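You operate a simulated robot arm through the tools that you are given. There is no shell and no other tool. Be economical: measure what you need, move in short steps, check, and stop when the job is done.

You run a simulated robot arm. Do the job below in one go: nothing can be reset, and whatever is moved stays where it is left.

## Task
Put the yellow gauge on the orange book. Take the brown box labelled "Yelverfin" from the island top and put it on the blue book. Fetch the orange bottle and stand it on the counter top. Stack the 42-44 cm seal box from the island top on top of the 32-34 cm seal box. Take the orange cylinder and leave it on the top of the grey bench. Open the right glass drawer, fetch the orange regulator and set it inside, then shut the drawer. Do these in any order. Set down upright: brown box, orange bottle, orange cylinder, orange regulator.

Only the result counts: the job must be done as asked and must still hold three seconds after the hand-in. Knocking over, shifting, dropping, spilling or breaking anything else fails it. Lids that push on must go on centred and level and be pressed home; caps that screw on are set level and turned clockwise until they are tight.

## Robot
A 5-joint arm with a three-finger gripper on a trunk, on a base that drives. Base frame: it is fixed to the floor where the robot stands at the start and does not move with it; the origin is under the middle of the robot, x ahead of it, y to its left, z up; the surface under the hand at the start is at about z = 0.86. Units: m, rad, N and s.
With the tool pointing down near the work surface it reaches from about 0.3 to 0.66 m from the robot's upright axis, wherever it stands. Its first joint turns from -2.897 to 2.897 rad. Places, roughly: blue book [0.75, -0.25, 0.75]; brown box [0.5, -0.25, 1]; counter top [3.1, 0.1, 0.9]; orange book [3.25, 3, 0.5]; orange bottle [0.75, 0.5, 1]; orange cylinder [1.5, -2.5, 0.5]; orange regulator [3, -1.75, 1]; right glass drawer [3.1, -0.9, 0.6]; seal box [0.5, -0.5, 1]; show [3, -0.9, 0.6]; top of the grey bench (23x62 cm) [0.46, -2.66, 0.8]; yellow gauge [0.5, 0, 0.75]. The tool tilts only in the upright plane through the base axis and itself; it spins freely about its own axis. Payload 1.37 kg.
The tool frame sits at the grasp point between the pads (the TCP): z along the fingers, y along the line on which they close. The tips reach 0.016 m beyond it. Largest opening 0.101 m; the body of the gripper starts 0.082 m behind the TCP.
Orientation is told as [roll, pitch, yaw] about the base's x, y, z axes, in that order, counted from this pose: with the fingers straight down and closing along the base's y, the tool's x points along the base's -x, its y along +y and its z along -z.

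## Interface
- The arm moves only by the tool nudge_tool. Its argument "steps" is a list of rows, each a list of 3 entries, a list of its own where there are three numbers: the shift along the tool's x, y, z in mm, then the turn, a rotation vector about the tool's x, y, z in rad, then the finger opening in mm, from 0 to 101. In form: [[[x, y, z], [rx, ry, rz], gripper], ...]. A call has 1 to 10 rows; each row shifts and turns the commanded pose from where the row before left it, along the tool's axes as they then stand. Each row takes 0.2 s and may step no farther than 0.05 m and 0.15 rad from the row before; otherwise, or with a gripper value out of range, the whole call is refused. A pose out of reach is approached as far as the arm can. The call stops where the force on the tool passes 40 N (or 10 N more than at its start, if that is more) or the arm is blocked; 0.2 s more then pass. Each finger travels about 0.045 m/s and halts on what it meets, pressing with about 26 N; the grip force reading is that of the motor and also rises with nothing between the fingers. The clock runs only during rows and for 0.2 s after the last one: add rows that do not move to give the fingers time. It gives the time, the measured TCP pose, the force on the tool (base axes), the opening and the grip force at its end, in the units of the frame above (readings bear some noise), with the torque about the TCP (base axes, N m) and any sound that the robot's microphone picked up.
- Cameras (640 x 400 px; columns grow to the right, rows downward): "scene" is now at [0.0104, 0.1251, 1.5442]; the picture's right is [-0.58, -0.81, 0.00], its down [-0.52, 0.37, -0.77] and it looks along [0.63, -0.45, -0.64] (base axes); focal length 260 px, centre (320, 200). "wrist" rides on the gripper at [0.072, 0.02, -0.104] in the tool frame; the picture's right is [-0.26, 0.96, 0.00], its down [-0.76, -0.21, -0.62] and it looks along [-0.60, -0.16, 0.78] (tool axes); focal length 265 px, centre (320, 200). There is no depth. A picture from a camera that has moved, and an enlarged one, comes with that camera's place and axes in the base frame and with its lens.
- grab_frame(camera): a new picture of that camera. The clock stands still meanwhile.
- move_column(by): slides the trunk up (or, below 0, down) by that many m; the arm and the scene camera ride with it, the base frame stays. It gives what a move gives, with no picture.
- roll_base(legs): drives the robot by 1 to 6 legs, each [ahead, left, turn to the left] in m, m and rad, along the robot's own axes; the way and the turn of a leg run together, so that a leg with both is an arc; at most 1.5 m and 3.142 rad a leg. The arm and the cameras ride along, it lands a little off, and it stops where it bumps. It gives what a move gives.
- aim_head(pan, tilt): turns the head with the scene camera to pan (to the left, within 2.705 rad either way) and tilt (down, from -0.506 to 1.204), counted from straight ahead of the robot. It gives what a move gives.
- enlarge(camera, box): a new picture of the part [left, top, right, bottom] of that camera's present view, enlarged. The clock stands still meanwhile.
- hand_in(): hands the job in; it is judged then, once.

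Work in short steps. Places have to be worked out from the pictures, the camera data and where the tool is seen: move nearer, look again, correct. Check each grasp and each placing, and mend what went wrong. You have 207 turns and 192 pictures in all, those below and enlarged ones among them. Open the gripper and draw the arm clear of the work before you hand the job in, unless the task says otherwise; then end with one line.

The tools are called after "Call:" as a command line: name --argument value ..., lists and objects as JSON in quotes. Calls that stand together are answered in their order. nudge_tool: Moves the arm, as the interface text tells. Its arguments: {"type":"object","properties":{"steps":{"type":"array","items":{"type":"array"}}},"required":["steps"]} The other tools are called the same way: move_column (by) slides the trunk up or down; roll_base (legs) drives the base; aim_head (pan, tilt) turns the head that bears the scene camera; grab_frame (camera) takes a picture; enlarge (camera, box) takes an enlarged picture of a part of a camera's view; hand_in () hands the job in.

At the start:

```text
time_s: 0.0
position: [0.2631, -0.2662, 1.1658]
ee_rot: [0.0, 0.0, 0.001]
force: [0.5, 0.9, -0.1]
wrist_torque: [-0.01, 0.01, -0.01]
grip_width: 0.1007
grasp_force: 0.0
trunk travel left (down, up): [-0.475, 0.115]
robot x, y, heading: [0.0031, -0.0023, -0.001]
head pan, tilt: [-0.621, 0.688]
```

scene: 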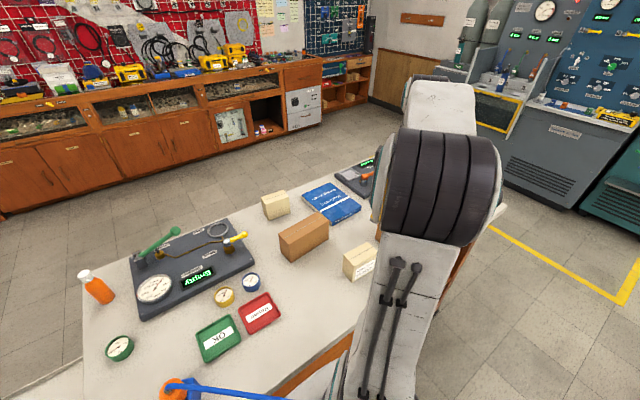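
wrist: 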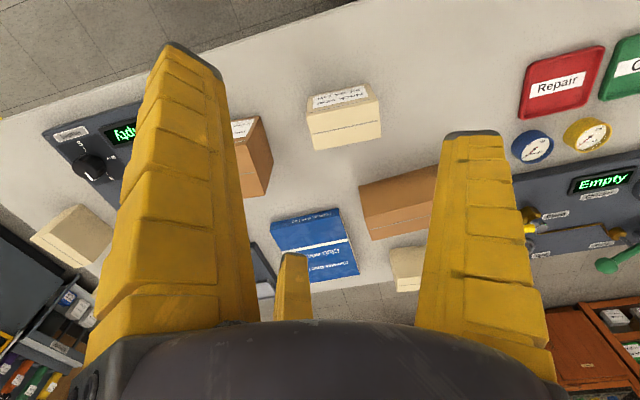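

The island shows several boxes, books, gauges, and the bottle. I'll enlarge parts of both views to identify the labels.

Call:
enlarge --camera "scene" --box '[70, 150, 390, 380]'

Call:
enlarge --camera "wrist" --box '[200, 60, 460, 310]'

Call:
enlarge --camera "wrist" --box '[20, 80, 280, 310]'

```text
1.74 times, centred on (230, 265) of scene
camera zoom: at [0.0104, 0.1251, 1.5442], right [-0.58, -0.81, 0.0], down [-0.52, 0.37, -0.77], along [0.63, -0.45, -0.64], focal length 452 px, centre (476, 87)
```

zoom: 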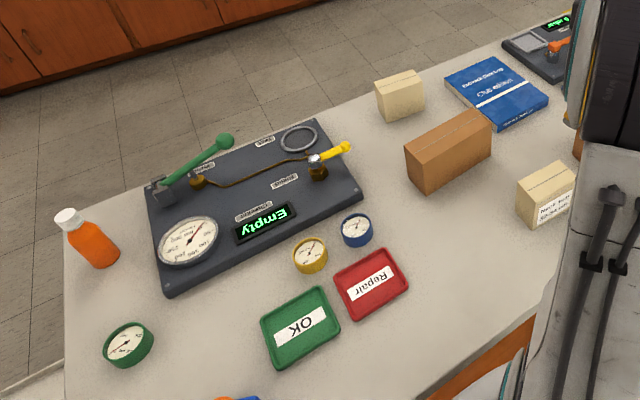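

```text
1.60 times, centred on (330, 185) of wrist
camera zoom: at [0.1904, -0.2487, 1.2708], right [0.26, 0.96, 0.0], down [0.76, -0.21, 0.62], along [0.6, -0.16, -0.78], focal length 425 px, centre (304, 224)
```

zoom: 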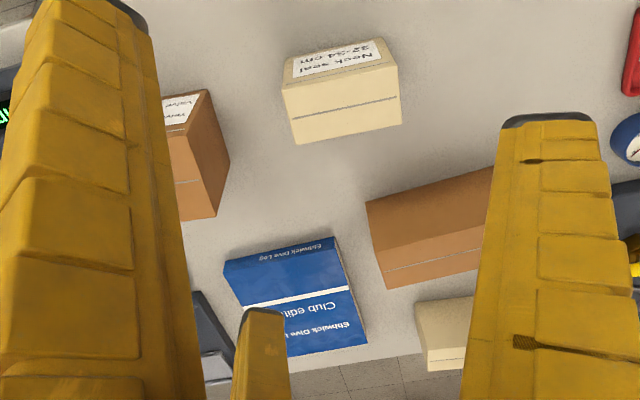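

```text
1.74 times, centred on (150, 195) of wrist
camera zoom: at [0.1904, -0.2487, 1.2708], right [0.26, 0.96, 0.0], down [0.76, -0.21, 0.62], along [0.6, -0.16, -0.78], focal length 462 px, centre (616, 209)
```

zoom: 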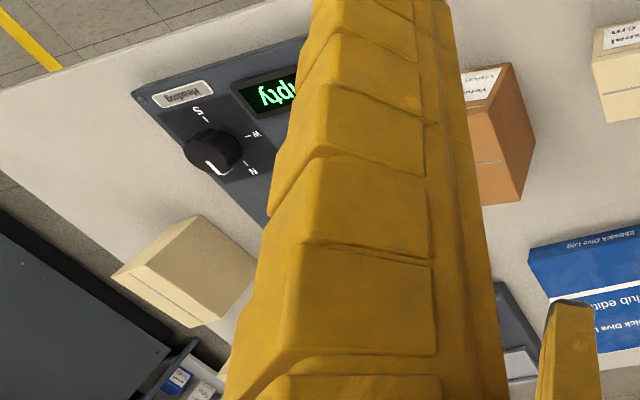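

Two brown boxes and at least three beige ones are on the island; I need the labels. I'll move the wrist right to view the labels at the right-hand end.

Call:
nudge_tool --steps '[[[0, -50, 0], [0, 0, 0], 101], [[0, -50, 0], [0, 0, 0], 101], [[0, -50, 0], [0, 0, 0], 101], [[0, -50, 0], [0, 0, 0], 101]]'

Call:
grab_frame --camera "wrist"

Call:
grab_frame --camera "scene"

```text
time_s: 1.0
position: [0.2631, -0.4671, 1.1647]
ee_rot: [0.008, 0.002, 0.0]
force: [-0.7, -0.8, 1.9]
wrist_torque: [0.03, 0.03, -0.01]
grip_width: 0.1009
grasp_force: 0.1
trunk travel left (down, up): [-0.475, 0.115]
robot x, y, heading: [0.0016, 0.001, 0.003]
head pan, tilt: [-0.621, 0.688]
```

```text
186 pictures are left
camera wrist: at [0.1909, -0.4491, 1.2694], right [0.26, 0.96, 0.01], down [0.76, -0.21, 0.62], along [0.6, -0.16, -0.79], focal length 265 px, centre (320, 200)
```

wrist: 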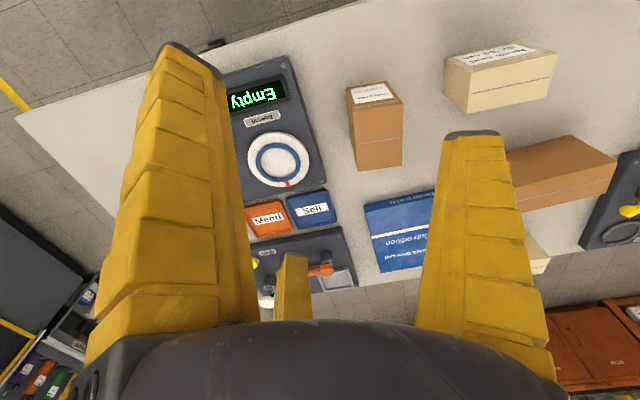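

```text
185 pictures are left
camera scene: at [0.0116, 0.1217, 1.5447], right [-0.58, -0.81, 0.0], down [-0.52, 0.37, -0.77], along [0.63, -0.45, -0.64], focal length 260 px, centre (320, 200)
```

scene: 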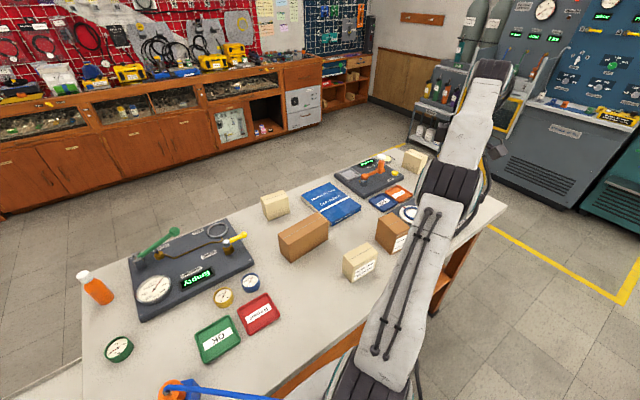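

Now labels on the near brown box and the near beige box are visible; zooming in.

Call:
enlarge --camera "wrist" --box '[330, 30, 570, 180]'

Call:
enlarge --camera "scene" --box '[250, 140, 450, 290]'

```text
2.67 times, centred on (450, 105) of wrist
camera zoom: at [0.1909, -0.4491, 1.2694], right [0.26, 0.96, 0.01], down [0.76, -0.21, 0.62], along [0.6, -0.16, -0.79], focal length 708 px, centre (-27, 453)
```

zoom: 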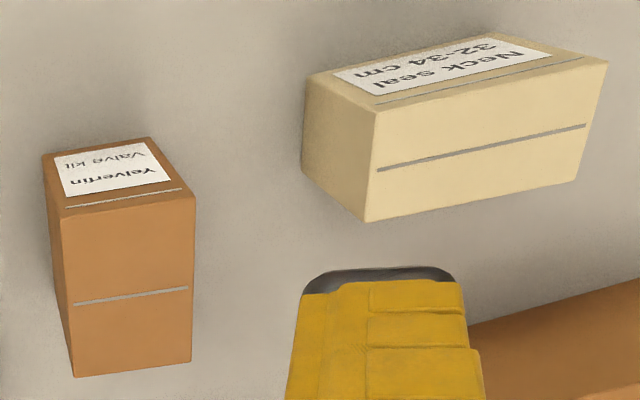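

```text
2.67 times, centred on (350, 215) of scene
camera zoom: at [0.0116, 0.1217, 1.5447], right [-0.58, -0.81, 0.0], down [-0.52, 0.37, -0.77], along [0.63, -0.45, -0.64], focal length 694 px, centre (240, 160)
```

zoom: 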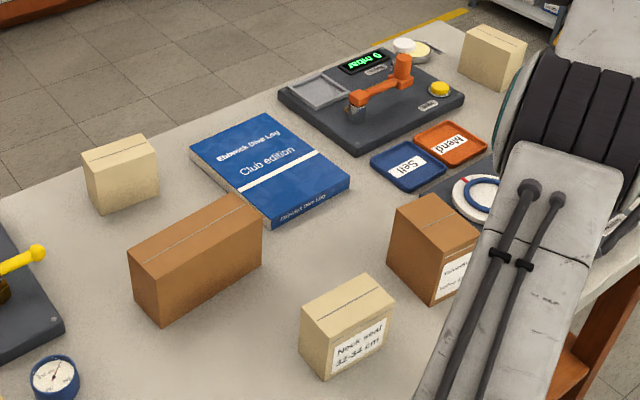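

The small brown box is Yelverfin (centre ≈ (0.362,-0.414), 6 cm wide, top ≈0.946), the near beige is 32-34. The blue book (≈(0.63,-0.37)) needs the robot shifted right; I drive right 0.33 m.

Call:
roll_base --legs '[[0, -0.33, 0]]'

Call:
grab_frame --camera "scene"

Call:
grab_frame --camera "wrist"

```text
time_s: 3.2
position: [0.2614, -0.8, 1.1673]
ee_rot: [-0.001, 0.0, -0.002]
force: [-0.2, -0.3, -0.2]
wrist_torque: [0.04, 0.03, 0.02]
grip_width: 0.1007
grasp_force: 0.1
trunk travel left (down, up): [-0.475, 0.115]
robot x, y, heading: [0.0019, -0.333, -0.004]
head pan, tilt: [-0.621, 0.688]
```

```text
182 pictures are left
camera scene: at [0.0103, -0.2098, 1.5443], right [-0.58, -0.81, 0.0], down [-0.52, 0.37, -0.77], along [0.63, -0.45, -0.64], focal length 260 px, centre (320, 200)
```

scene: 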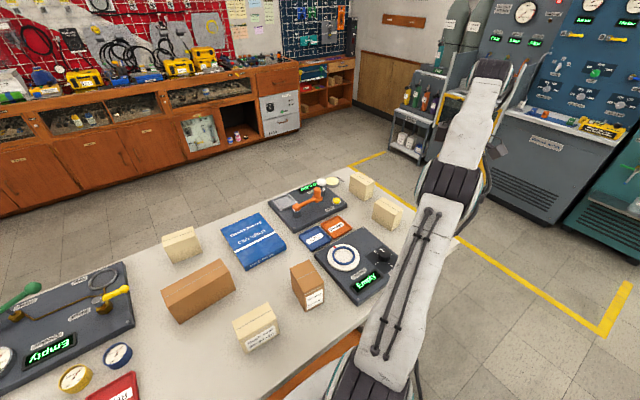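

```text
181 pictures are left
camera wrist: at [0.1891, -0.7815, 1.2707], right [0.27, 0.96, 0.0], down [0.76, -0.21, 0.62], along [0.6, -0.17, -0.78], focal length 265 px, centre (320, 200)
```

wrist: 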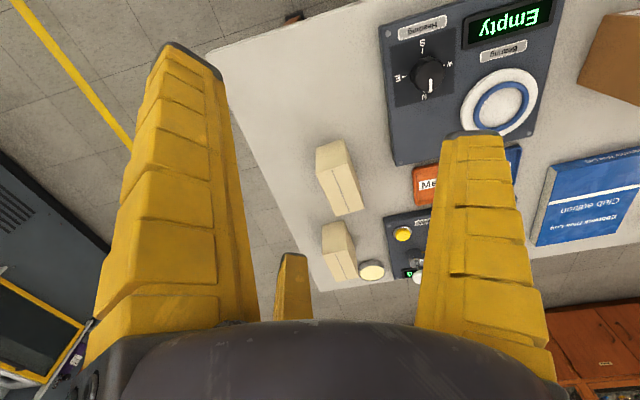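

Two more beige boxes are at the right end; I'll check their labels later. First I move above the Yelverfin box, with yaw −0.1.

Call:
nudge_tool --steps '[[[-13, 48, 0], [0, 0, 0], 101], [[-13, 48, 0], [0, 0, 0], 101], [[-13, 48, 0], [0, 0, 0], 101], [[-13, 48, 0], [0, 0, 0], 101], [[-13, 48, 0], [0, 0, 0], 101], [[-13, 48, 0], [0, 0, 0], 101], [[-13, 48, 0], [0, 0, 0], 101], [[-10, 48, 0], [0, 0, 0.1], 101], [[0, 0, 40], [0, 0, 0], 101]]'

Call:
grab_frame --camera "wrist"

Call:
grab_frame --camera "scene"

```text
time_s: 5.2
position: [0.3655, -0.4147, 1.1246]
ee_rot: [-0.001, 0.0, -0.103]
force: [-0.2, 0.4, -0.5]
wrist_torque: [-0.01, 0.0, 0.01]
grip_width: 0.1007
grasp_force: 0.1
trunk travel left (down, up): [-0.475, 0.115]
robot x, y, heading: [-0.0006, -0.3337, 0.002]
head pan, tilt: [-0.621, 0.688]
```

```text
180 pictures are left
camera wrist: at [0.2944, -0.3892, 1.2298], right [0.36, 0.93, 0.0], down [0.73, -0.28, 0.62], along [0.58, -0.23, -0.78], focal length 265 px, centre (320, 200)
```

wrist: 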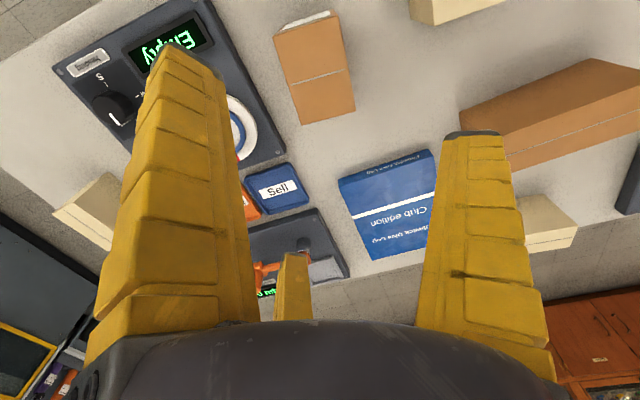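

```text
179 pictures are left
camera scene: at [0.0107, -0.2092, 1.5442], right [-0.58, -0.81, 0.0], down [-0.52, 0.37, -0.77], along [0.63, -0.45, -0.64], focal length 260 px, centre (320, 200)
```

scene: 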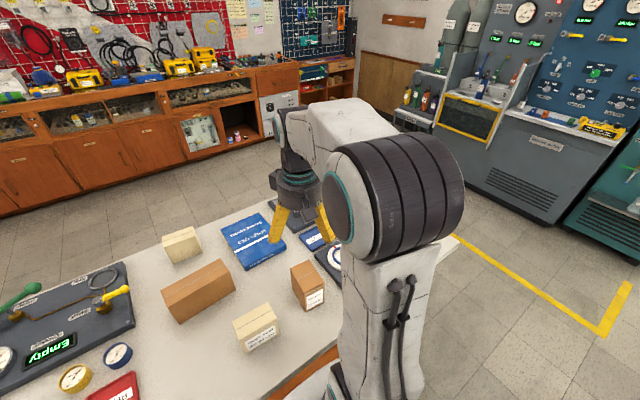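

Box centre refined to (0.356,-0.414), width ≈6.1 cm. Shift 9 mm back and descend to z≈0.905, then close.

Call:
nudge_tool --steps '[[[9, 1, 40], [0, 0, 0], 101], [[0, 0, 45], [0, 0, 0], 101], [[0, 0, 45], [0, 0, 0], 101], [[0, 0, 45], [0, 0, 0], 101], [[0, 0, 44], [0, 0, 0], 101], [[0, 0, 0], [0, 0, 0], 101]]'

Call:
grab_frame --camera "wrist"

```text
time_s: 6.5
position: [0.3554, -0.4128, 0.9122]
ee_rot: [-0.002, -0.014, -0.102]
force: [-4.9, 3.8, 30.7]
wrist_torque: [-0.95, -0.04, -0.41]
grip_width: 0.1057
grasp_force: 0.7
trunk travel left (down, up): [-0.475, 0.115]
robot x, y, heading: [-0.0015, -0.3347, -0.002]
head pan, tilt: [-0.621, 0.688]
stopped in row 6: the force on the tool passed its limit at 77 N (the readings are from after the stop); the commanded pose is now the measured one
```

```text
178 pictures are left
camera wrist: at [0.2834, -0.3873, 1.0157], right [0.36, 0.93, 0.0], down [0.72, -0.28, 0.63], along [0.59, -0.23, -0.78], focal length 265 px, centre (320, 200)
```

wrist: 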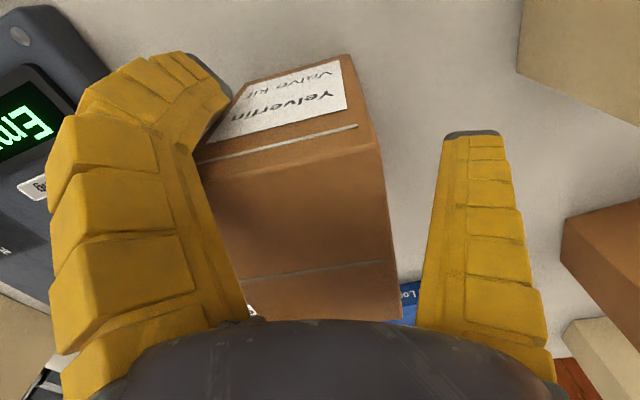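

A fingertip (−y side) met something at z≈0.9. I lift back up and look.

Call:
nudge_tool --steps '[[[0, 0, -30], [0, 0, 0], 101], [[0, 0, -45], [0, 0, 0], 101], [[0, 0, -45], [0, 0, 0], 101], [[0, 0, -45], [0, 0, 0], 101]]'

Call:
grab_frame --camera "wrist"

Call:
enlarge --camera "scene" --box '[200, 200, 380, 350]'

```text
time_s: 7.5
position: [0.3563, -0.4148, 1.0751]
ee_rot: [-0.002, -0.006, -0.104]
force: [0.9, -0.1, -2.2]
wrist_torque: [-0.01, -0.02, -0.01]
grip_width: 0.1053
grasp_force: 0.2
trunk travel left (down, up): [-0.475, 0.115]
robot x, y, heading: [0.003, -0.3349, 0.004]
head pan, tilt: [-0.621, 0.688]
```

```text
177 pictures are left
camera wrist: at [0.2855, -0.3889, 1.1792], right [0.36, 0.93, 0.0], down [0.73, -0.28, 0.63], along [0.58, -0.23, -0.78], focal length 265 px, centre (320, 200)
```

wrist: 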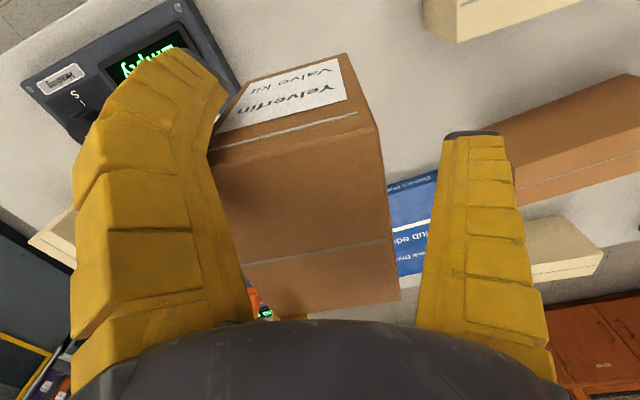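

```text
2.67 times, centred on (290, 275) of scene
camera zoom: at [0.0101, -0.2089, 1.5441], right [-0.58, -0.81, 0.0], down [-0.52, 0.37, -0.77], along [0.63, -0.45, -0.64], focal length 694 px, centre (400, 0)
```

zoom: 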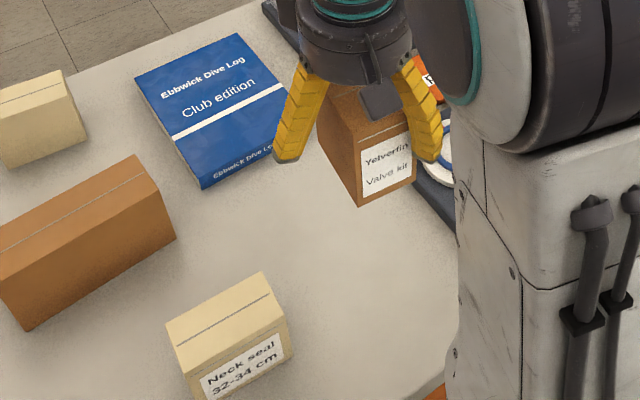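

Unexpectedly the box came up wedged between fingers: the gripper really has three fingers (one at tool +y, two at −y with x≈±0.068). I lower it back to the table gently before anything else.

Call:
nudge_tool --steps '[[[0, 0, 45], [0, 0, 0], 101], [[0, 0, 45], [0, 0, 0], 101], [[0, 0, 45], [0, 0, 0], 101], [[0, 0, 20], [0, 0, 0], 101], [[0, 0, 4], [0, 0, 0], 101]]'

Call:
enlarge --camera "scene" --box '[250, 180, 370, 300]'

Call:
grab_frame --camera "wrist"

```text
time_s: 8.7
position: [0.3565, -0.4156, 0.9184]
ee_rot: [-0.003, -0.016, -0.101]
force: [0.7, -0.5, 31.8]
wrist_torque: [-0.92, 0.26, 0.13]
grip_width: 0.1052
grasp_force: 0.2
trunk travel left (down, up): [-0.475, 0.115]
robot x, y, heading: [-0.0028, -0.334, 0.003]
head pan, tilt: [-0.621, 0.688]
```

```text
3.33 times, centred on (310, 240) of scene
camera zoom: at [0.0083, -0.2084, 1.5448], right [-0.58, -0.81, 0.0], down [-0.51, 0.37, -0.77], along [0.63, -0.45, -0.63], focal length 867 px, centre (353, 67)
```

zoom: 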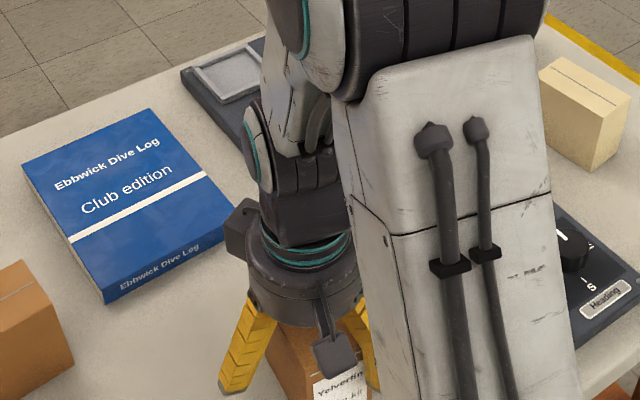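

```text
174 pictures are left
camera wrist: at [0.2851, -0.3899, 1.0207], right [0.36, 0.93, 0.0], down [0.72, -0.28, 0.63], along [0.59, -0.23, -0.77], focal length 265 px, centre (320, 200)
```

wrist: 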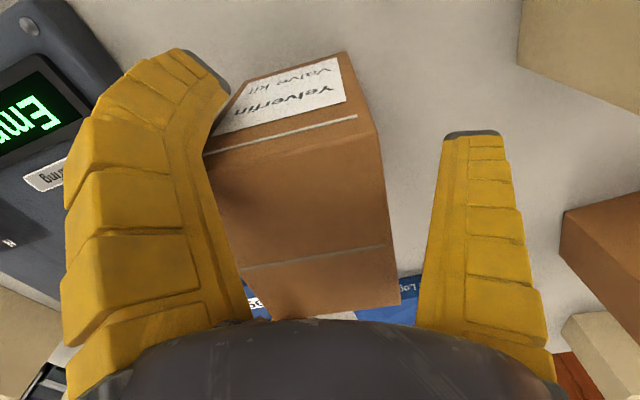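

The box is back at its original spot. Its corners coincide with the two −y fingers, hence the wedge. I relax the pressure by 6 mm and rotate the hand ~0.3 rad so the fingers clear the corners.

Call:
nudge_tool --steps '[[[0, 0, -5], [0, 0, 0], 101], [[0, 0, 0], [0, 0, 0.1], 101], [[0, 0, 0], [0, 0, 0.1], 101], [[0, 0, 0], [0, 0, 0.1], 101]]'

Call:
grab_frame --camera "wrist"

```text
time_s: 9.7
position: [0.3559, -0.4147, 0.9205]
ee_rot: [0.0, -0.008, -0.403]
force: [-0.9, 0.9, -2.3]
wrist_torque: [0.06, 0.02, 0.0]
grip_width: 0.1053
grasp_force: 0.0
trunk travel left (down, up): [-0.475, 0.115]
robot x, y, heading: [0.0003, -0.3327, -0.004]
head pan, tilt: [-0.621, 0.688]
```

```text
173 pictures are left
camera wrist: at [0.2965, -0.3692, 1.0239], right [0.62, 0.78, 0.0], down [0.61, -0.49, 0.63], along [0.49, -0.39, -0.78], focal length 265 px, centre (320, 200)
```

wrist: 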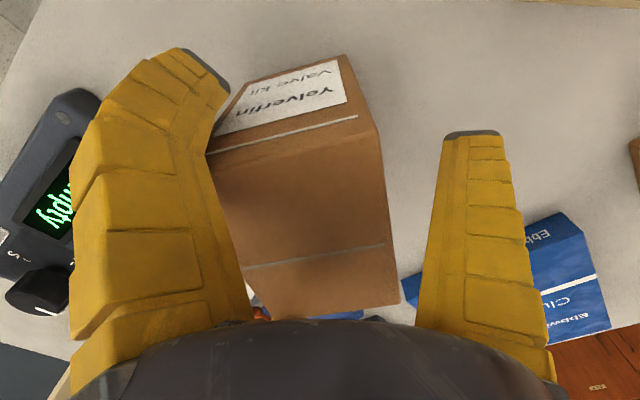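

The box turned along with the hand, so it is firmly wedged. I press it onto the table for friction and counter-rotate to slip the fingers off the corners.

Call:
nudge_tool --steps '[[[0, 0, 9], [0, 0, 0], 101], [[0, 0, 0], [0, 0, -0.12], 101], [[0, 0, 0], [0, 0, -0.12], 101], [[0, 0, 0], [0, 0, -0.12], 101], [[0, 0, 0], [0, 0, -0.12], 101]]'

Call:
grab_frame --camera "wrist"

```text
time_s: 10.2
position: [0.3584, -0.4141, 0.9146]
ee_rot: [0.002, -0.021, -0.393]
force: [-8.0, 1.2, 24.8]
wrist_torque: [-0.84, -0.41, -0.19]
grip_width: 0.1055
grasp_force: 0.3
trunk travel left (down, up): [-0.475, 0.115]
robot x, y, heading: [-0.0033, -0.3341, -0.0]
head pan, tilt: [-0.621, 0.688]
stopped in row 2: the force on the tool passed its limit at 44 N (the readings are from after the stop); the commanded pose is now the measured one
```

```text
172 pictures are left
camera wrist: at [0.2956, -0.3696, 1.0192], right [0.61, 0.79, 0.01], down [0.61, -0.48, 0.64], along [0.51, -0.39, -0.77], focal length 265 px, centre (320, 200)
```

wrist: 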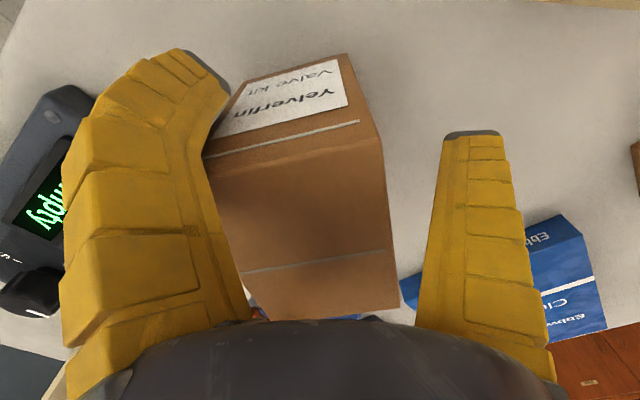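

Pressing at ~25 N now; continue the rotation from here.

Call:
nudge_tool --steps '[[[0, 0, 0], [0, 0, -0.1], 101], [[0, 0, 0], [0, 0, -0.1], 101], [[0, 0, 0], [0, 0, -0.1], 101], [[0, 0, 0], [0, 0, -0.1], 101]]'

Call:
grab_frame --camera "wrist"

```text
time_s: 11.2
position: [0.3579, -0.4162, 0.9156]
ee_rot: [-0.006, -0.017, 0.009]
force: [-6.5, -1.7, 36.6]
wrist_torque: [-0.9, 0.18, -0.72]
grip_width: 0.1054
grasp_force: 0.5
trunk travel left (down, up): [-0.475, 0.115]
robot x, y, heading: [-0.0015, -0.3359, -0.0]
head pan, tilt: [-0.621, 0.688]
```

```text
171 pictures are left
camera wrist: at [0.2828, -0.3967, 1.0178], right [0.26, 0.97, 0.0], down [0.75, -0.2, 0.64], along [0.62, -0.16, -0.77], focal length 265 px, centre (320, 200)
```

wrist: 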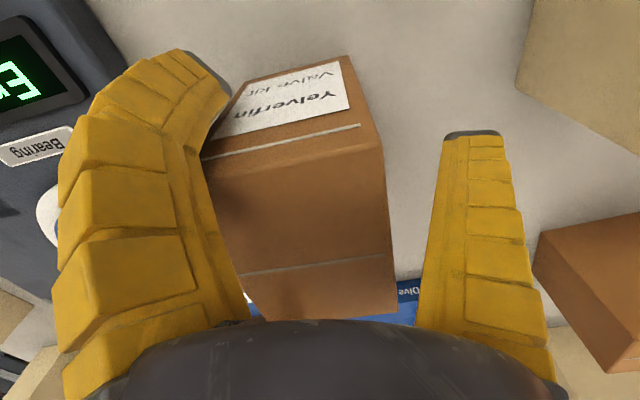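

It rotates rigidly. The thumb side has a gap, so I'll slide the hand along tool −y (while pressing) to back the two fingers off the corners.

Call:
nudge_tool --steps '[[[0, -6, 0], [0, 0, 0], 101], [[0, -6, 0], [0, 0, 0], 101], [[0, -6, 0], [0, 0, 0], 101], [[0, 0, 0], [0, 0, 0], 101]]'

Call:
grab_frame --camera "wrist"

```text
time_s: 12.2
position: [0.3591, -0.4321, 0.9157]
ee_rot: [-0.004, -0.017, 0.008]
force: [-4.4, 3.6, 16.6]
wrist_torque: [-0.21, -0.31, -0.02]
grip_width: 0.1058
grasp_force: 0.1
trunk travel left (down, up): [-0.475, 0.115]
robot x, y, heading: [0.002, -0.3313, 0.002]
head pan, tilt: [-0.621, 0.688]
```

```text
170 pictures are left
camera wrist: at [0.2835, -0.4147, 1.018], right [0.26, 0.97, 0.0], down [0.75, -0.2, 0.63], along [0.61, -0.16, -0.77], focal length 265 px, centre (320, 200)
```

wrist: 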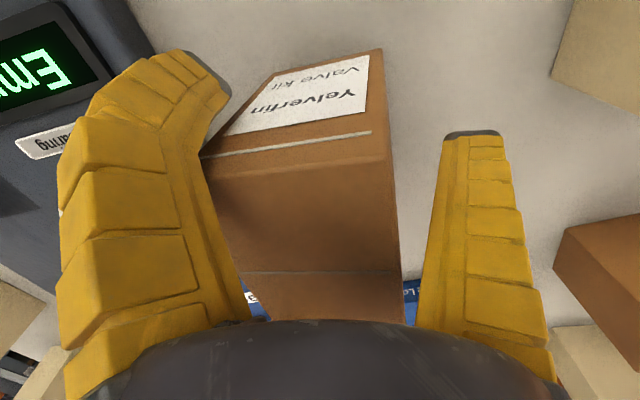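

Some relative slip happened (box moved toward the thumb). A bit further, then a small test lift.

Call:
nudge_tool --steps '[[[0, -5, 0], [0, 0, 0], 101], [[0, -5, 0], [0, 0, 0], 101], [[0, 0, -15], [0, 0, 0], 101], [[0, 0, -15], [0, 0, 0], 101]]'

Call:
grab_frame --camera "wrist"

```text
time_s: 13.2
position: [0.3588, -0.4436, 0.9447]
ee_rot: [-0.006, -0.016, 0.007]
force: [-0.3, 0.1, -1.4]
wrist_torque: [0.01, 0.0, 0.03]
grip_width: 0.105
grasp_force: 0.1
trunk travel left (down, up): [-0.475, 0.115]
robot x, y, heading: [-0.0009, -0.3347, -0.002]
head pan, tilt: [-0.621, 0.688]
```

```text
169 pictures are left
camera wrist: at [0.2845, -0.4248, 1.0469], right [0.26, 0.97, 0.0], down [0.75, -0.2, 0.63], along [0.61, -0.16, -0.77], focal length 265 px, centre (320, 200)
```

wrist: 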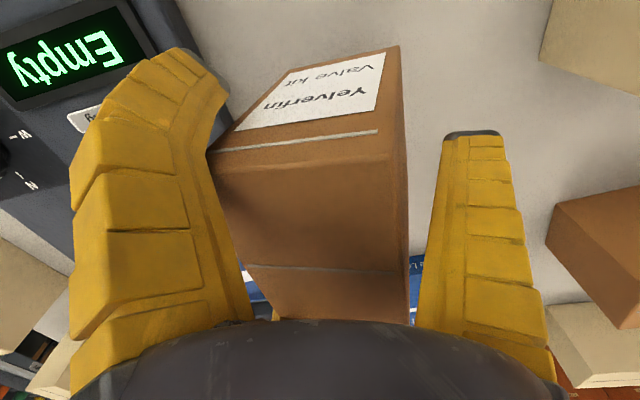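

The box is still stuck but has slipped ~1.5 cm toward the thumb. I repeat the ratchet: carry back +y, set down pressing, slide −y again.

Call:
nudge_tool --steps '[[[0, 15, 0], [0, 0, 0], 101], [[0, 15, 0], [0, 0, 0], 101], [[0, 0, 15], [0, 0, 0], 101], [[0, 0, 12], [0, 0, 0], 101], [[0, 0, 4], [0, 0, 0], 101], [[0, -6, 0], [0, 0, 0], 101], [[0, -6, 0], [0, 0, 0], 101], [[0, -6, 0], [0, 0, 0], 101], [[0, -6, 0], [0, 0, 0], 101]]'

Call:
grab_frame --camera "wrist"

```text
time_s: 15.2
position: [0.3596, -0.4384, 0.9123]
ee_rot: [-0.004, -0.014, 0.007]
force: [0.7, 0.5, 0.7]
wrist_torque: [0.05, -0.05, 0.02]
grip_width: 0.1046
grasp_force: 0.1
trunk travel left (down, up): [-0.475, 0.115]
robot x, y, heading: [-0.0011, -0.3336, -0.006]
head pan, tilt: [-0.621, 0.688]
```

```text
168 pictures are left
camera wrist: at [0.2844, -0.4193, 1.016], right [0.26, 0.97, 0.0], down [0.75, -0.2, 0.63], along [0.61, -0.16, -0.77], focal length 265 px, centre (320, 200)
```

wrist: 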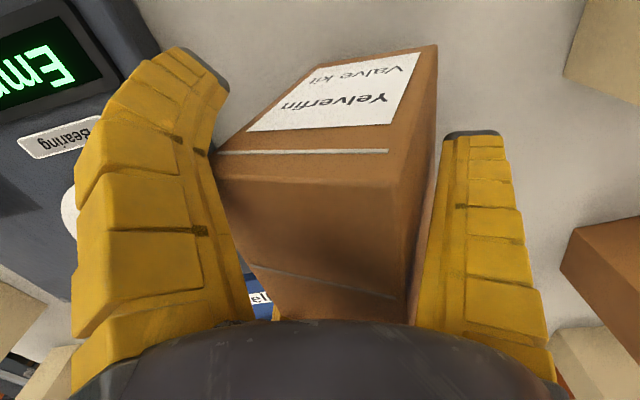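

Force is now ~0; the box may be free. Test lift 25 mm.

Call:
nudge_tool --steps '[[[0, 0, -12], [0, 0, 0], 101], [[0, 0, -13], [0, 0, 0], 101]]'

Call:
grab_frame --camera "wrist"

```text
time_s: 15.8
position: [0.3592, -0.4368, 0.939]
ee_rot: [-0.006, -0.015, 0.007]
force: [0.5, 0.4, -1.7]
wrist_torque: [-0.07, 0.0, 0.02]
grip_width: 0.1053
grasp_force: 0.1
trunk travel left (down, up): [-0.475, 0.115]
robot x, y, heading: [-0.0026, -0.3338, -0.001]
head pan, tilt: [-0.621, 0.688]
```

```text
167 pictures are left
camera wrist: at [0.2842, -0.419, 1.0411], right [0.26, 0.97, 0.0], down [0.75, -0.2, 0.63], along [0.61, -0.16, -0.77], focal length 265 px, centre (320, 200)
```

wrist: 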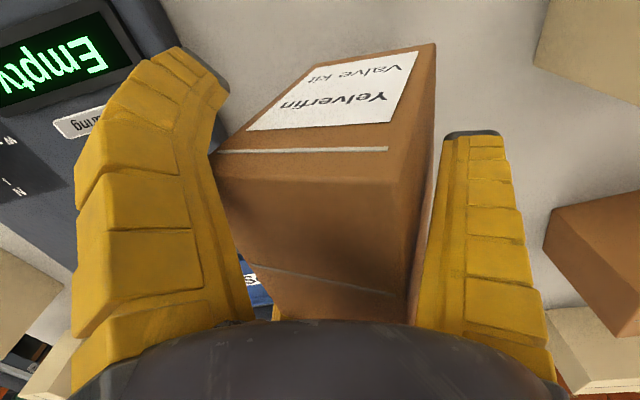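

Still held. I lower it to the table and close the fingers to see how they move around the box.

Call:
nudge_tool --steps '[[[0, 8, 0], [0, 0, 0], 101], [[0, 0, 14], [0, 0, 0], 101], [[0, 0, 12], [0, 0, 0], 101], [[0, 0, 0], [0, 0, 0], 70], [[0, 0, 0], [0, 0, 0], 50], [[0, 0, 0], [0, 0, 0], 50], [[0, 0, 0], [0, 0, 0], 50]]'

Call:
grab_frame --camera "wrist"

```text
time_s: 17.4
position: [0.3592, -0.4295, 0.9126]
ee_rot: [-0.006, -0.017, 0.008]
force: [0.7, -2.9, 9.0]
wrist_torque: [-0.04, 0.06, -0.03]
grip_width: 0.1009
grasp_force: 26.7
trunk travel left (down, up): [-0.475, 0.115]
robot x, y, heading: [-0.0028, -0.335, 0.001]
head pan, tilt: [-0.621, 0.688]
```

```text
166 pictures are left
camera wrist: at [0.2839, -0.4115, 1.0151], right [0.26, 0.97, 0.0], down [0.75, -0.2, 0.63], along [0.61, -0.16, -0.77], focal length 265 px, centre (320, 200)
```

wrist: 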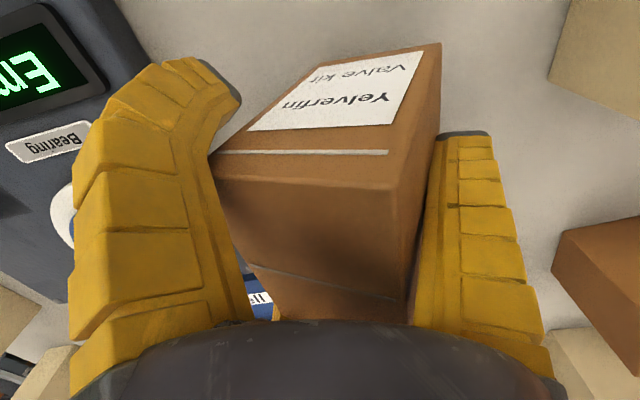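

The fingers sit at ~101 mm on the box corners (concentric three-finger hand). Having re-seated by closing, I reopen and test a gentle lift.

Call:
nudge_tool --steps '[[[0, 0, 0], [0, 0, 0], 101], [[0, 0, 0], [0, 0, 0], 101], [[0, 0, -8], [0, 0, 0], 101], [[0, 0, -8], [0, 0, 0], 101], [[0, 0, -8], [0, 0, 0], 101]]'

Call:
grab_frame --camera "wrist"

Call:
enlarge --camera "scene" --box '[220, 200, 400, 320]'

```text
time_s: 18.6
position: [0.3592, -0.4299, 0.937]
ee_rot: [-0.006, -0.016, 0.008]
force: [0.0, -0.3, -1.4]
wrist_torque: [-0.02, 0.03, 0.03]
grip_width: 0.1054
grasp_force: 0.1
trunk travel left (down, up): [-0.475, 0.115]
robot x, y, heading: [0.0036, -0.3349, -0.002]
head pan, tilt: [-0.621, 0.688]
```

```text
165 pictures are left
camera wrist: at [0.284, -0.4109, 1.0389], right [0.26, 0.97, 0.0], down [0.75, -0.2, 0.63], along [0.61, -0.16, -0.77], focal length 265 px, centre (320, 200)
```

wrist: 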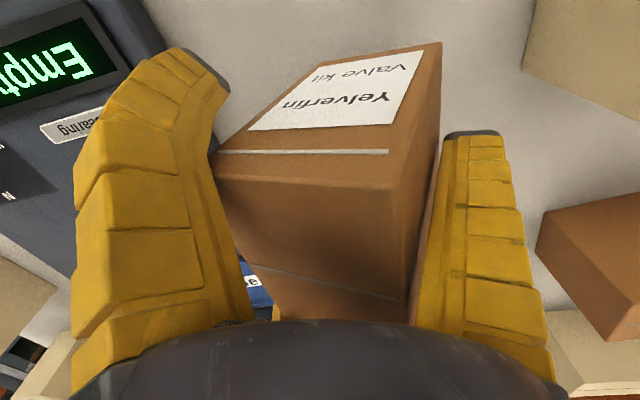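

```text
3.33 times, centred on (310, 260) of scene
camera zoom: at [0.0103, -0.209, 1.5442], right [-0.58, -0.81, 0.0], down [-0.52, 0.37, -0.77], along [0.63, -0.45, -0.64], focal length 867 px, centre (353, 0)
```

zoom: 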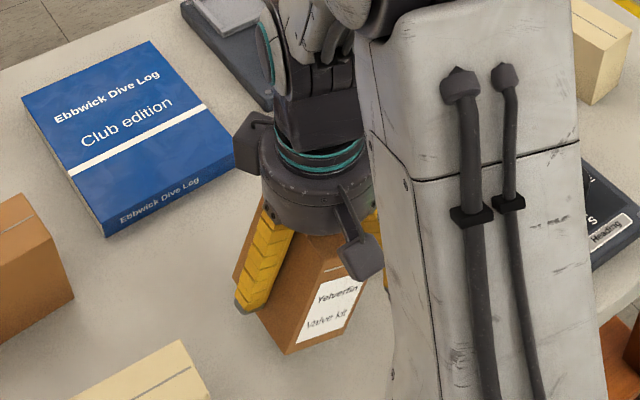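

The box hangs only on the two −y fingers now, slightly tilted, with a gap to the thumb. I'll set it down again (pressing) and slide −y until it meets the thumb, which should bring the fingers past its faces.

Call:
nudge_tool --steps '[[[0, 24, 0], [0, 0, 0], 101], [[0, 0, 14], [0, 0, 0], 101], [[0, 0, 12], [0, 0, 0], 101], [[0, 0, 3], [0, 0, 0], 101]]'

Call:
grab_frame --camera "wrist"

```text
time_s: 19.6
position: [0.3601, -0.4071, 0.9083]
ee_rot: [-0.005, -0.027, 0.005]
force: [-1.1, -13.5, 34.7]
wrist_torque: [-0.27, -0.05, 0.08]
grip_width: 0.1054
grasp_force: 0.1
trunk travel left (down, up): [-0.475, 0.115]
robot x, y, heading: [0.0034, -0.3341, -0.004]
head pan, tilt: [-0.621, 0.688]
```

```text
163 pictures are left
camera wrist: at [0.2847, -0.3886, 1.0111], right [0.26, 0.97, 0.0], down [0.74, -0.2, 0.64], along [0.62, -0.16, -0.77], focal length 265 px, centre (320, 200)
```

wrist: 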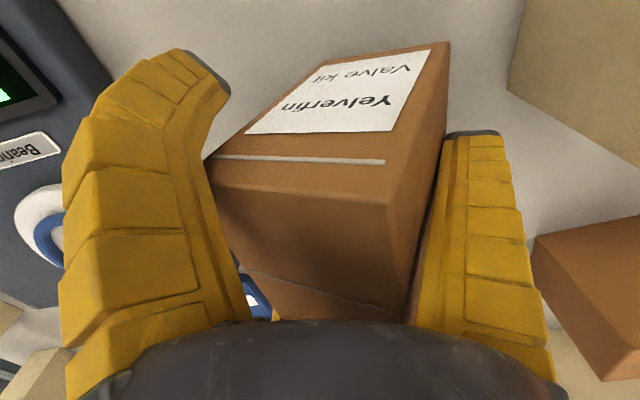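

The pressing load is high now; friction torque from the table may let the box yaw inside the hand. I try a yaw of 0.5 rad under this load.

Call:
nudge_tool --steps '[[[0, 0, 0], [0, 0, 0.1], 101], [[0, 0, 0], [0, 0, 0.1], 101], [[0, 0, 0], [0, 0, 0.1], 101], [[0, 0, 0], [0, 0, 0.1], 101], [[0, 0, 0], [0, 0, 0.1], 101]]'

Call:
grab_frame --camera "wrist"

```text
time_s: 20.8
position: [0.3571, -0.4045, 0.9076]
ee_rot: [0.005, -0.017, -0.494]
force: [-3.4, 5.9, 30.9]
wrist_torque: [0.48, -0.39, 0.58]
grip_width: 0.1048
grasp_force: 25.6
trunk travel left (down, up): [-0.475, 0.115]
robot x, y, heading: [-0.0036, -0.3321, -0.002]
head pan, tilt: [-0.621, 0.688]
```

```text
162 pictures are left
camera wrist: at [0.3007, -0.3535, 1.0107], right [0.69, 0.72, 0.01], down [0.56, -0.54, 0.63], along [0.46, -0.43, -0.77], focal length 265 px, centre (320, 200)
```

wrist: 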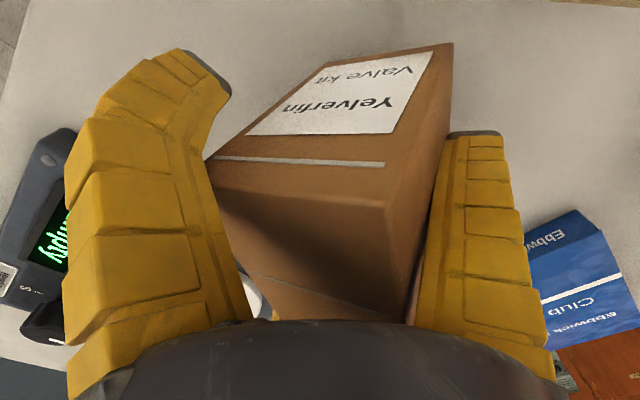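

All contacts are at the box's top edges against the inclined fingers, so it's a wedge. I'll ramp up the press while counter-rotating, so that friction saturates and the box turns to a looser orientation in the hand.

Call:
nudge_tool --steps '[[[0, 0, 1.5], [0, 0, -0.08], 101], [[0, 0, 1.5], [0, 0, -0.12], 101], [[0, 0, 1.5], [0, 0, -0.12], 101], [[0, 0, 1.5], [0, 0, -0.12], 101], [[0, 0, 1.5], [0, 0, -0.12], 101], [[0, 0, 1.5], [0, 0, -0.12], 101]]'

Call:
grab_frame --camera "wrist"

```text
time_s: 21.2
position: [0.3578, -0.405, 0.9083]
ee_rot: [0.005, -0.025, -0.398]
force: [-4.3, 3.5, 25.3]
wrist_torque: [0.6, 0.42, 0.15]
grip_width: 0.1037
grasp_force: 26.0
trunk travel left (down, up): [-0.475, 0.115]
robot x, y, heading: [-0.0038, -0.3279, -0.0]
head pan, tilt: [-0.621, 0.688]
stopped in row 2: the force on the tool passed its limit at 44 N (the readings are from after the stop); the commanded pose is now the measured one
```

```text
161 pictures are left
camera wrist: at [0.2972, -0.3598, 1.0104], right [0.62, 0.79, 0.01], down [0.6, -0.48, 0.64], along [0.51, -0.39, -0.77], focal length 265 px, centre (320, 200)
```

wrist: 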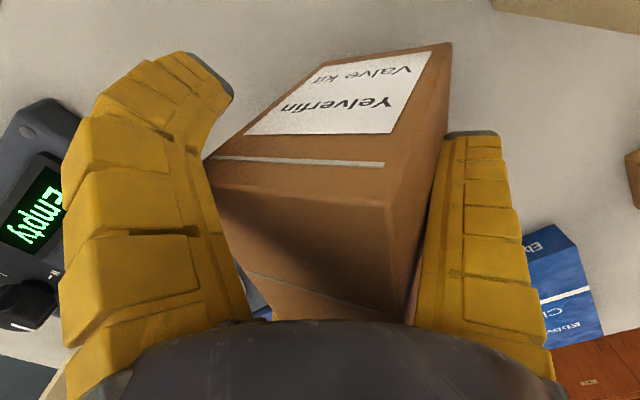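

The wedge won't slip by table friction. New plan: grip it (so it can't fall), back the robot off, and use the island's solid edge against the box's lower part to turn the box in the hand to a looser orientation. First grip and lift.

Call:
nudge_tool --steps '[[[0, 0, -3], [0, 0, 0], 80], [[0, 0, 0], [0, 0, 0], 80], [[0, 0, -30], [0, 0, 0], 80], [[0, 0, -45], [0, 0, 0], 80], [[0, 0, -45], [0, 0, 0], 80]]'

Call:
roll_base --legs '[[-0.3, 0, 0]]'

Call:
grab_frame --camera "wrist"

Call:
aim_head --pan -0.15 --tilt 0.85

Call:
grab_frame --camera "scene"

```text
time_s: 22.4
position: [0.3594, -0.4034, 1.0279]
ee_rot: [0.002, -0.022, -0.398]
force: [-0.3, 0.6, -2.2]
wrist_torque: [-0.05, 0.0, 0.03]
grip_width: 0.1019
grasp_force: 13.1
trunk travel left (down, up): [-0.475, 0.115]
robot x, y, heading: [-0.0019, -0.3329, -0.003]
head pan, tilt: [-0.621, 0.688]
```

```text
time_s: 24.5
position: [0.0593, -0.4021, 1.0279]
ee_rot: [0.004, -0.023, -0.398]
force: [0.1, 0.4, -1.4]
wrist_torque: [-0.05, 0.0, -0.03]
grip_width: 0.1023
grasp_force: 13.2
trunk travel left (down, up): [-0.475, 0.115]
robot x, y, heading: [-0.3014, -0.335, -0.009]
head pan, tilt: [-0.621, 0.688]
```

```text
160 pictures are left
camera wrist: at [-0.0017, -0.3578, 1.13], right [0.62, 0.79, 0.01], down [0.6, -0.48, 0.64], along [0.5, -0.39, -0.77], focal length 265 px, centre (320, 200)
```

wrist: 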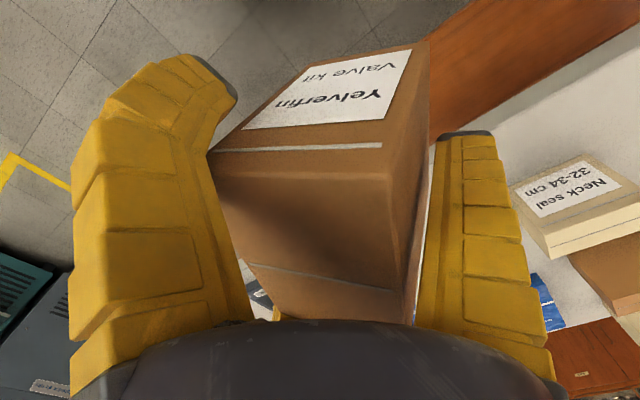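

```text
time_s: 25.4
position: [0.061, -0.4032, 1.0259]
ee_rot: [0.002, -0.02, -0.399]
force: [-0.1, 0.4, -2.1]
wrist_torque: [-0.04, 0.0, 0.01]
grip_width: 0.1025
grasp_force: 13.0
trunk travel left (down, up): [-0.475, 0.115]
robot x, y, heading: [-0.2985, -0.3348, -0.006]
head pan, tilt: [-0.15, 0.85]
```

```text
159 pictures are left
camera scene: at [-0.2795, -0.1702, 1.531], right [-0.15, -0.99, 0.0], down [-0.74, 0.12, -0.66], along [0.65, -0.1, -0.75], focal length 260 px, centre (320, 200)
```

scene: 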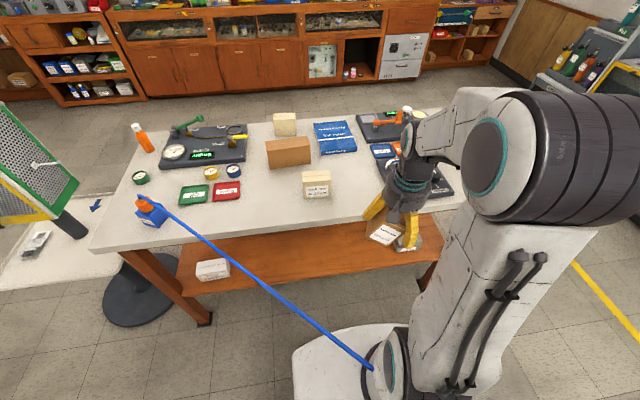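

Good overview: the island's edge is at x≈0.21. I rotate the hand to yaw ≈ +60° so that the box's −y face approaches that edge with one corner first.

Call:
nudge_tool --steps '[[[0, 0, 0], [0, 0, -0.145], 80], [[0, 0, 0], [0, 0, -0.145], 80], [[0, 0, 0], [0, 0, -0.145], 80], [[0, 0, 0], [0, 0, -0.145], 80], [[0, 0, 0], [0, 0, -0.145], 80], [[0, 0, 0], [0, 0, -0.145], 80], [[0, 0, 0], [0, 0, -0.145], 80], [[0, 0, 0], [0, 0, -0.145], 80], [[0, 0, 0], [0, 0, -0.145], 80], [[0, 0, 0], [0, 0, -0.145], 80]]'

Call:
enlarge --camera "scene" --box '[300, 130, 460, 270]'

Call:
grab_frame --camera "wrist"

```text
time_s: 27.6
position: [0.0592, -0.4033, 1.0266]
ee_rot: [-0.022, -0.007, 1.053]
force: [-0.9, -0.1, -2.2]
wrist_torque: [-0.04, -0.04, -0.02]
grip_width: 0.1031
grasp_force: 13.7
trunk travel left (down, up): [-0.475, 0.115]
robot x, y, heading: [-0.2974, -0.3361, -0.007]
head pan, tilt: [-0.15, 0.85]
```

```text
2.86 times, centred on (380, 200) of scene
camera zoom: at [-0.2796, -0.1702, 1.5309], right [-0.15, -0.99, 0.0], down [-0.74, 0.12, -0.66], along [0.65, -0.1, -0.75], focal length 743 px, centre (149, 200)
```

zoom: 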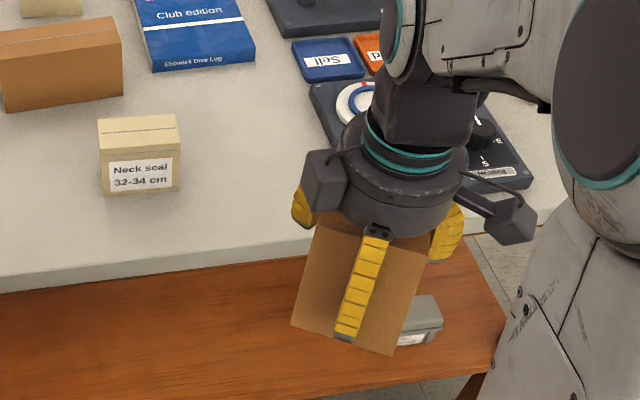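

```text
157 pictures are left
camera wrist: at [0.0046, -0.4573, 1.1304], right [-0.71, 0.71, -0.02], down [0.54, 0.56, 0.63], along [0.46, 0.43, -0.78], focal length 265 px, centre (320, 200)
```

wrist: 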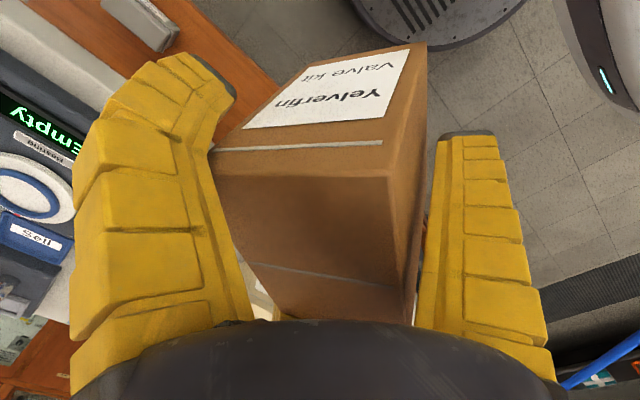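

Clear view of the wedge. I lower so the fingertips stay just above tabletop level while the box's lower part is beside the table edge, then approach it.

Call:
nudge_tool --steps '[[[0, 0, 48], [0, 0, 0], 80], [[0, 0, 48], [0, 0, 0], 80], [[0, 0, 44], [0, 0, 0], 80], [[-15, -26, 0], [0, 0, 0], 80], [[-15, -26, 0], [0, 0, 0], 80]]'

Call:
enlarge --camera "scene" --box '[300, 130, 460, 270]'

```text
time_s: 28.8
position: [0.1238, -0.4057, 0.889]
ee_rot: [-0.019, -0.008, 1.05]
force: [0.1, 0.2, -1.2]
wrist_torque: [-0.04, -0.04, -0.05]
grip_width: 0.1032
grasp_force: 13.6
trunk travel left (down, up): [-0.475, 0.115]
robot x, y, heading: [-0.2949, -0.3307, -0.006]
head pan, tilt: [-0.15, 0.85]
```

```text
2.86 times, centred on (380, 200) of scene
camera zoom: at [-0.2791, -0.1701, 1.5309], right [-0.15, -0.99, 0.0], down [-0.74, 0.12, -0.66], along [0.65, -0.1, -0.75], focal length 743 px, centre (149, 200)
```

zoom: 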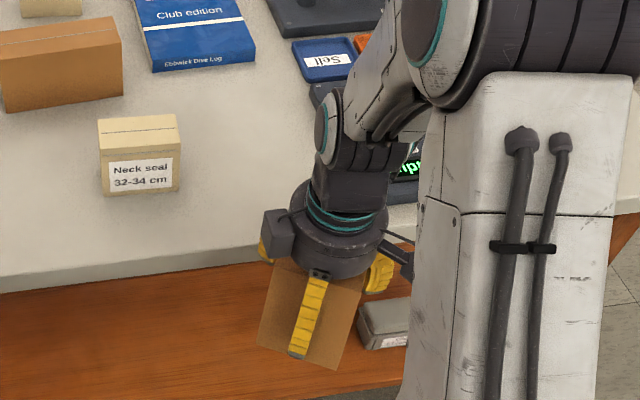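

Approach slowly until contact and push; the 40 N limit will stop it.

Call:
nudge_tool --steps '[[[-5, -8.7, 0], [0, 0, 0], 80], [[-5, -8.7, 0], [0, 0, 0], 80], [[-5, -8.7, 0], [0, 0, 0], 80], [[-5, -8.7, 0], [0, 0, 0], 80], [[-5, -8.7, 0], [0, 0, 0], 80], [[-5, -8.7, 0], [0, 0, 0], 80]]'

Call:
enlarge --camera "scene" --box '[300, 130, 460, 270]'

Call:
grab_frame --camera "wrist"

```text
time_s: 30.2
position: [0.1826, -0.4027, 0.8894]
ee_rot: [-0.02, -0.008, 1.051]
force: [0.1, -0.4, -1.6]
wrist_torque: [-0.02, -0.05, -0.02]
grip_width: 0.1033
grasp_force: 13.8
trunk travel left (down, up): [-0.475, 0.115]
robot x, y, heading: [-0.2981, -0.3366, -0.002]
head pan, tilt: [-0.15, 0.85]
```

```text
2.86 times, centred on (380, 200) of scene
camera zoom: at [-0.2793, -0.1701, 1.5309], right [-0.15, -0.99, 0.0], down [-0.74, 0.12, -0.66], along [0.65, -0.1, -0.75], focal length 743 px, centre (149, 200)
```

zoom: 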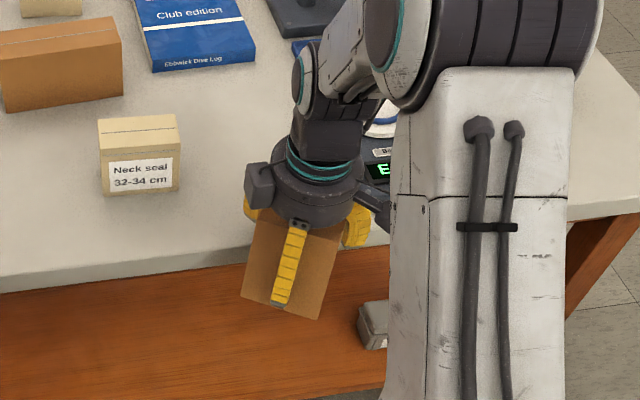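

```text
154 pictures are left
camera wrist: at [0.1265, -0.4569, 0.9931], right [-0.7, 0.71, -0.02], down [0.54, 0.56, 0.63], along [0.46, 0.43, -0.78], focal length 265 px, centre (320, 200)
```

wrist: 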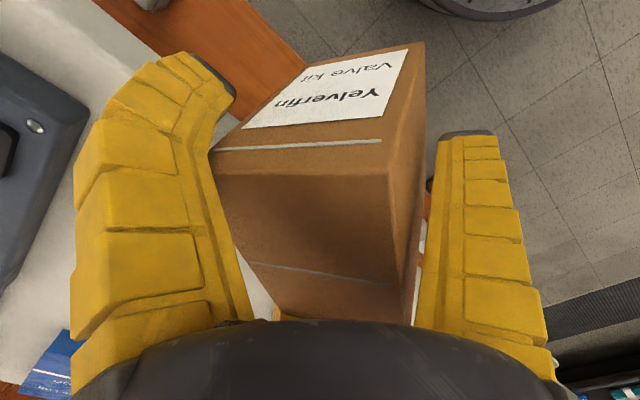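

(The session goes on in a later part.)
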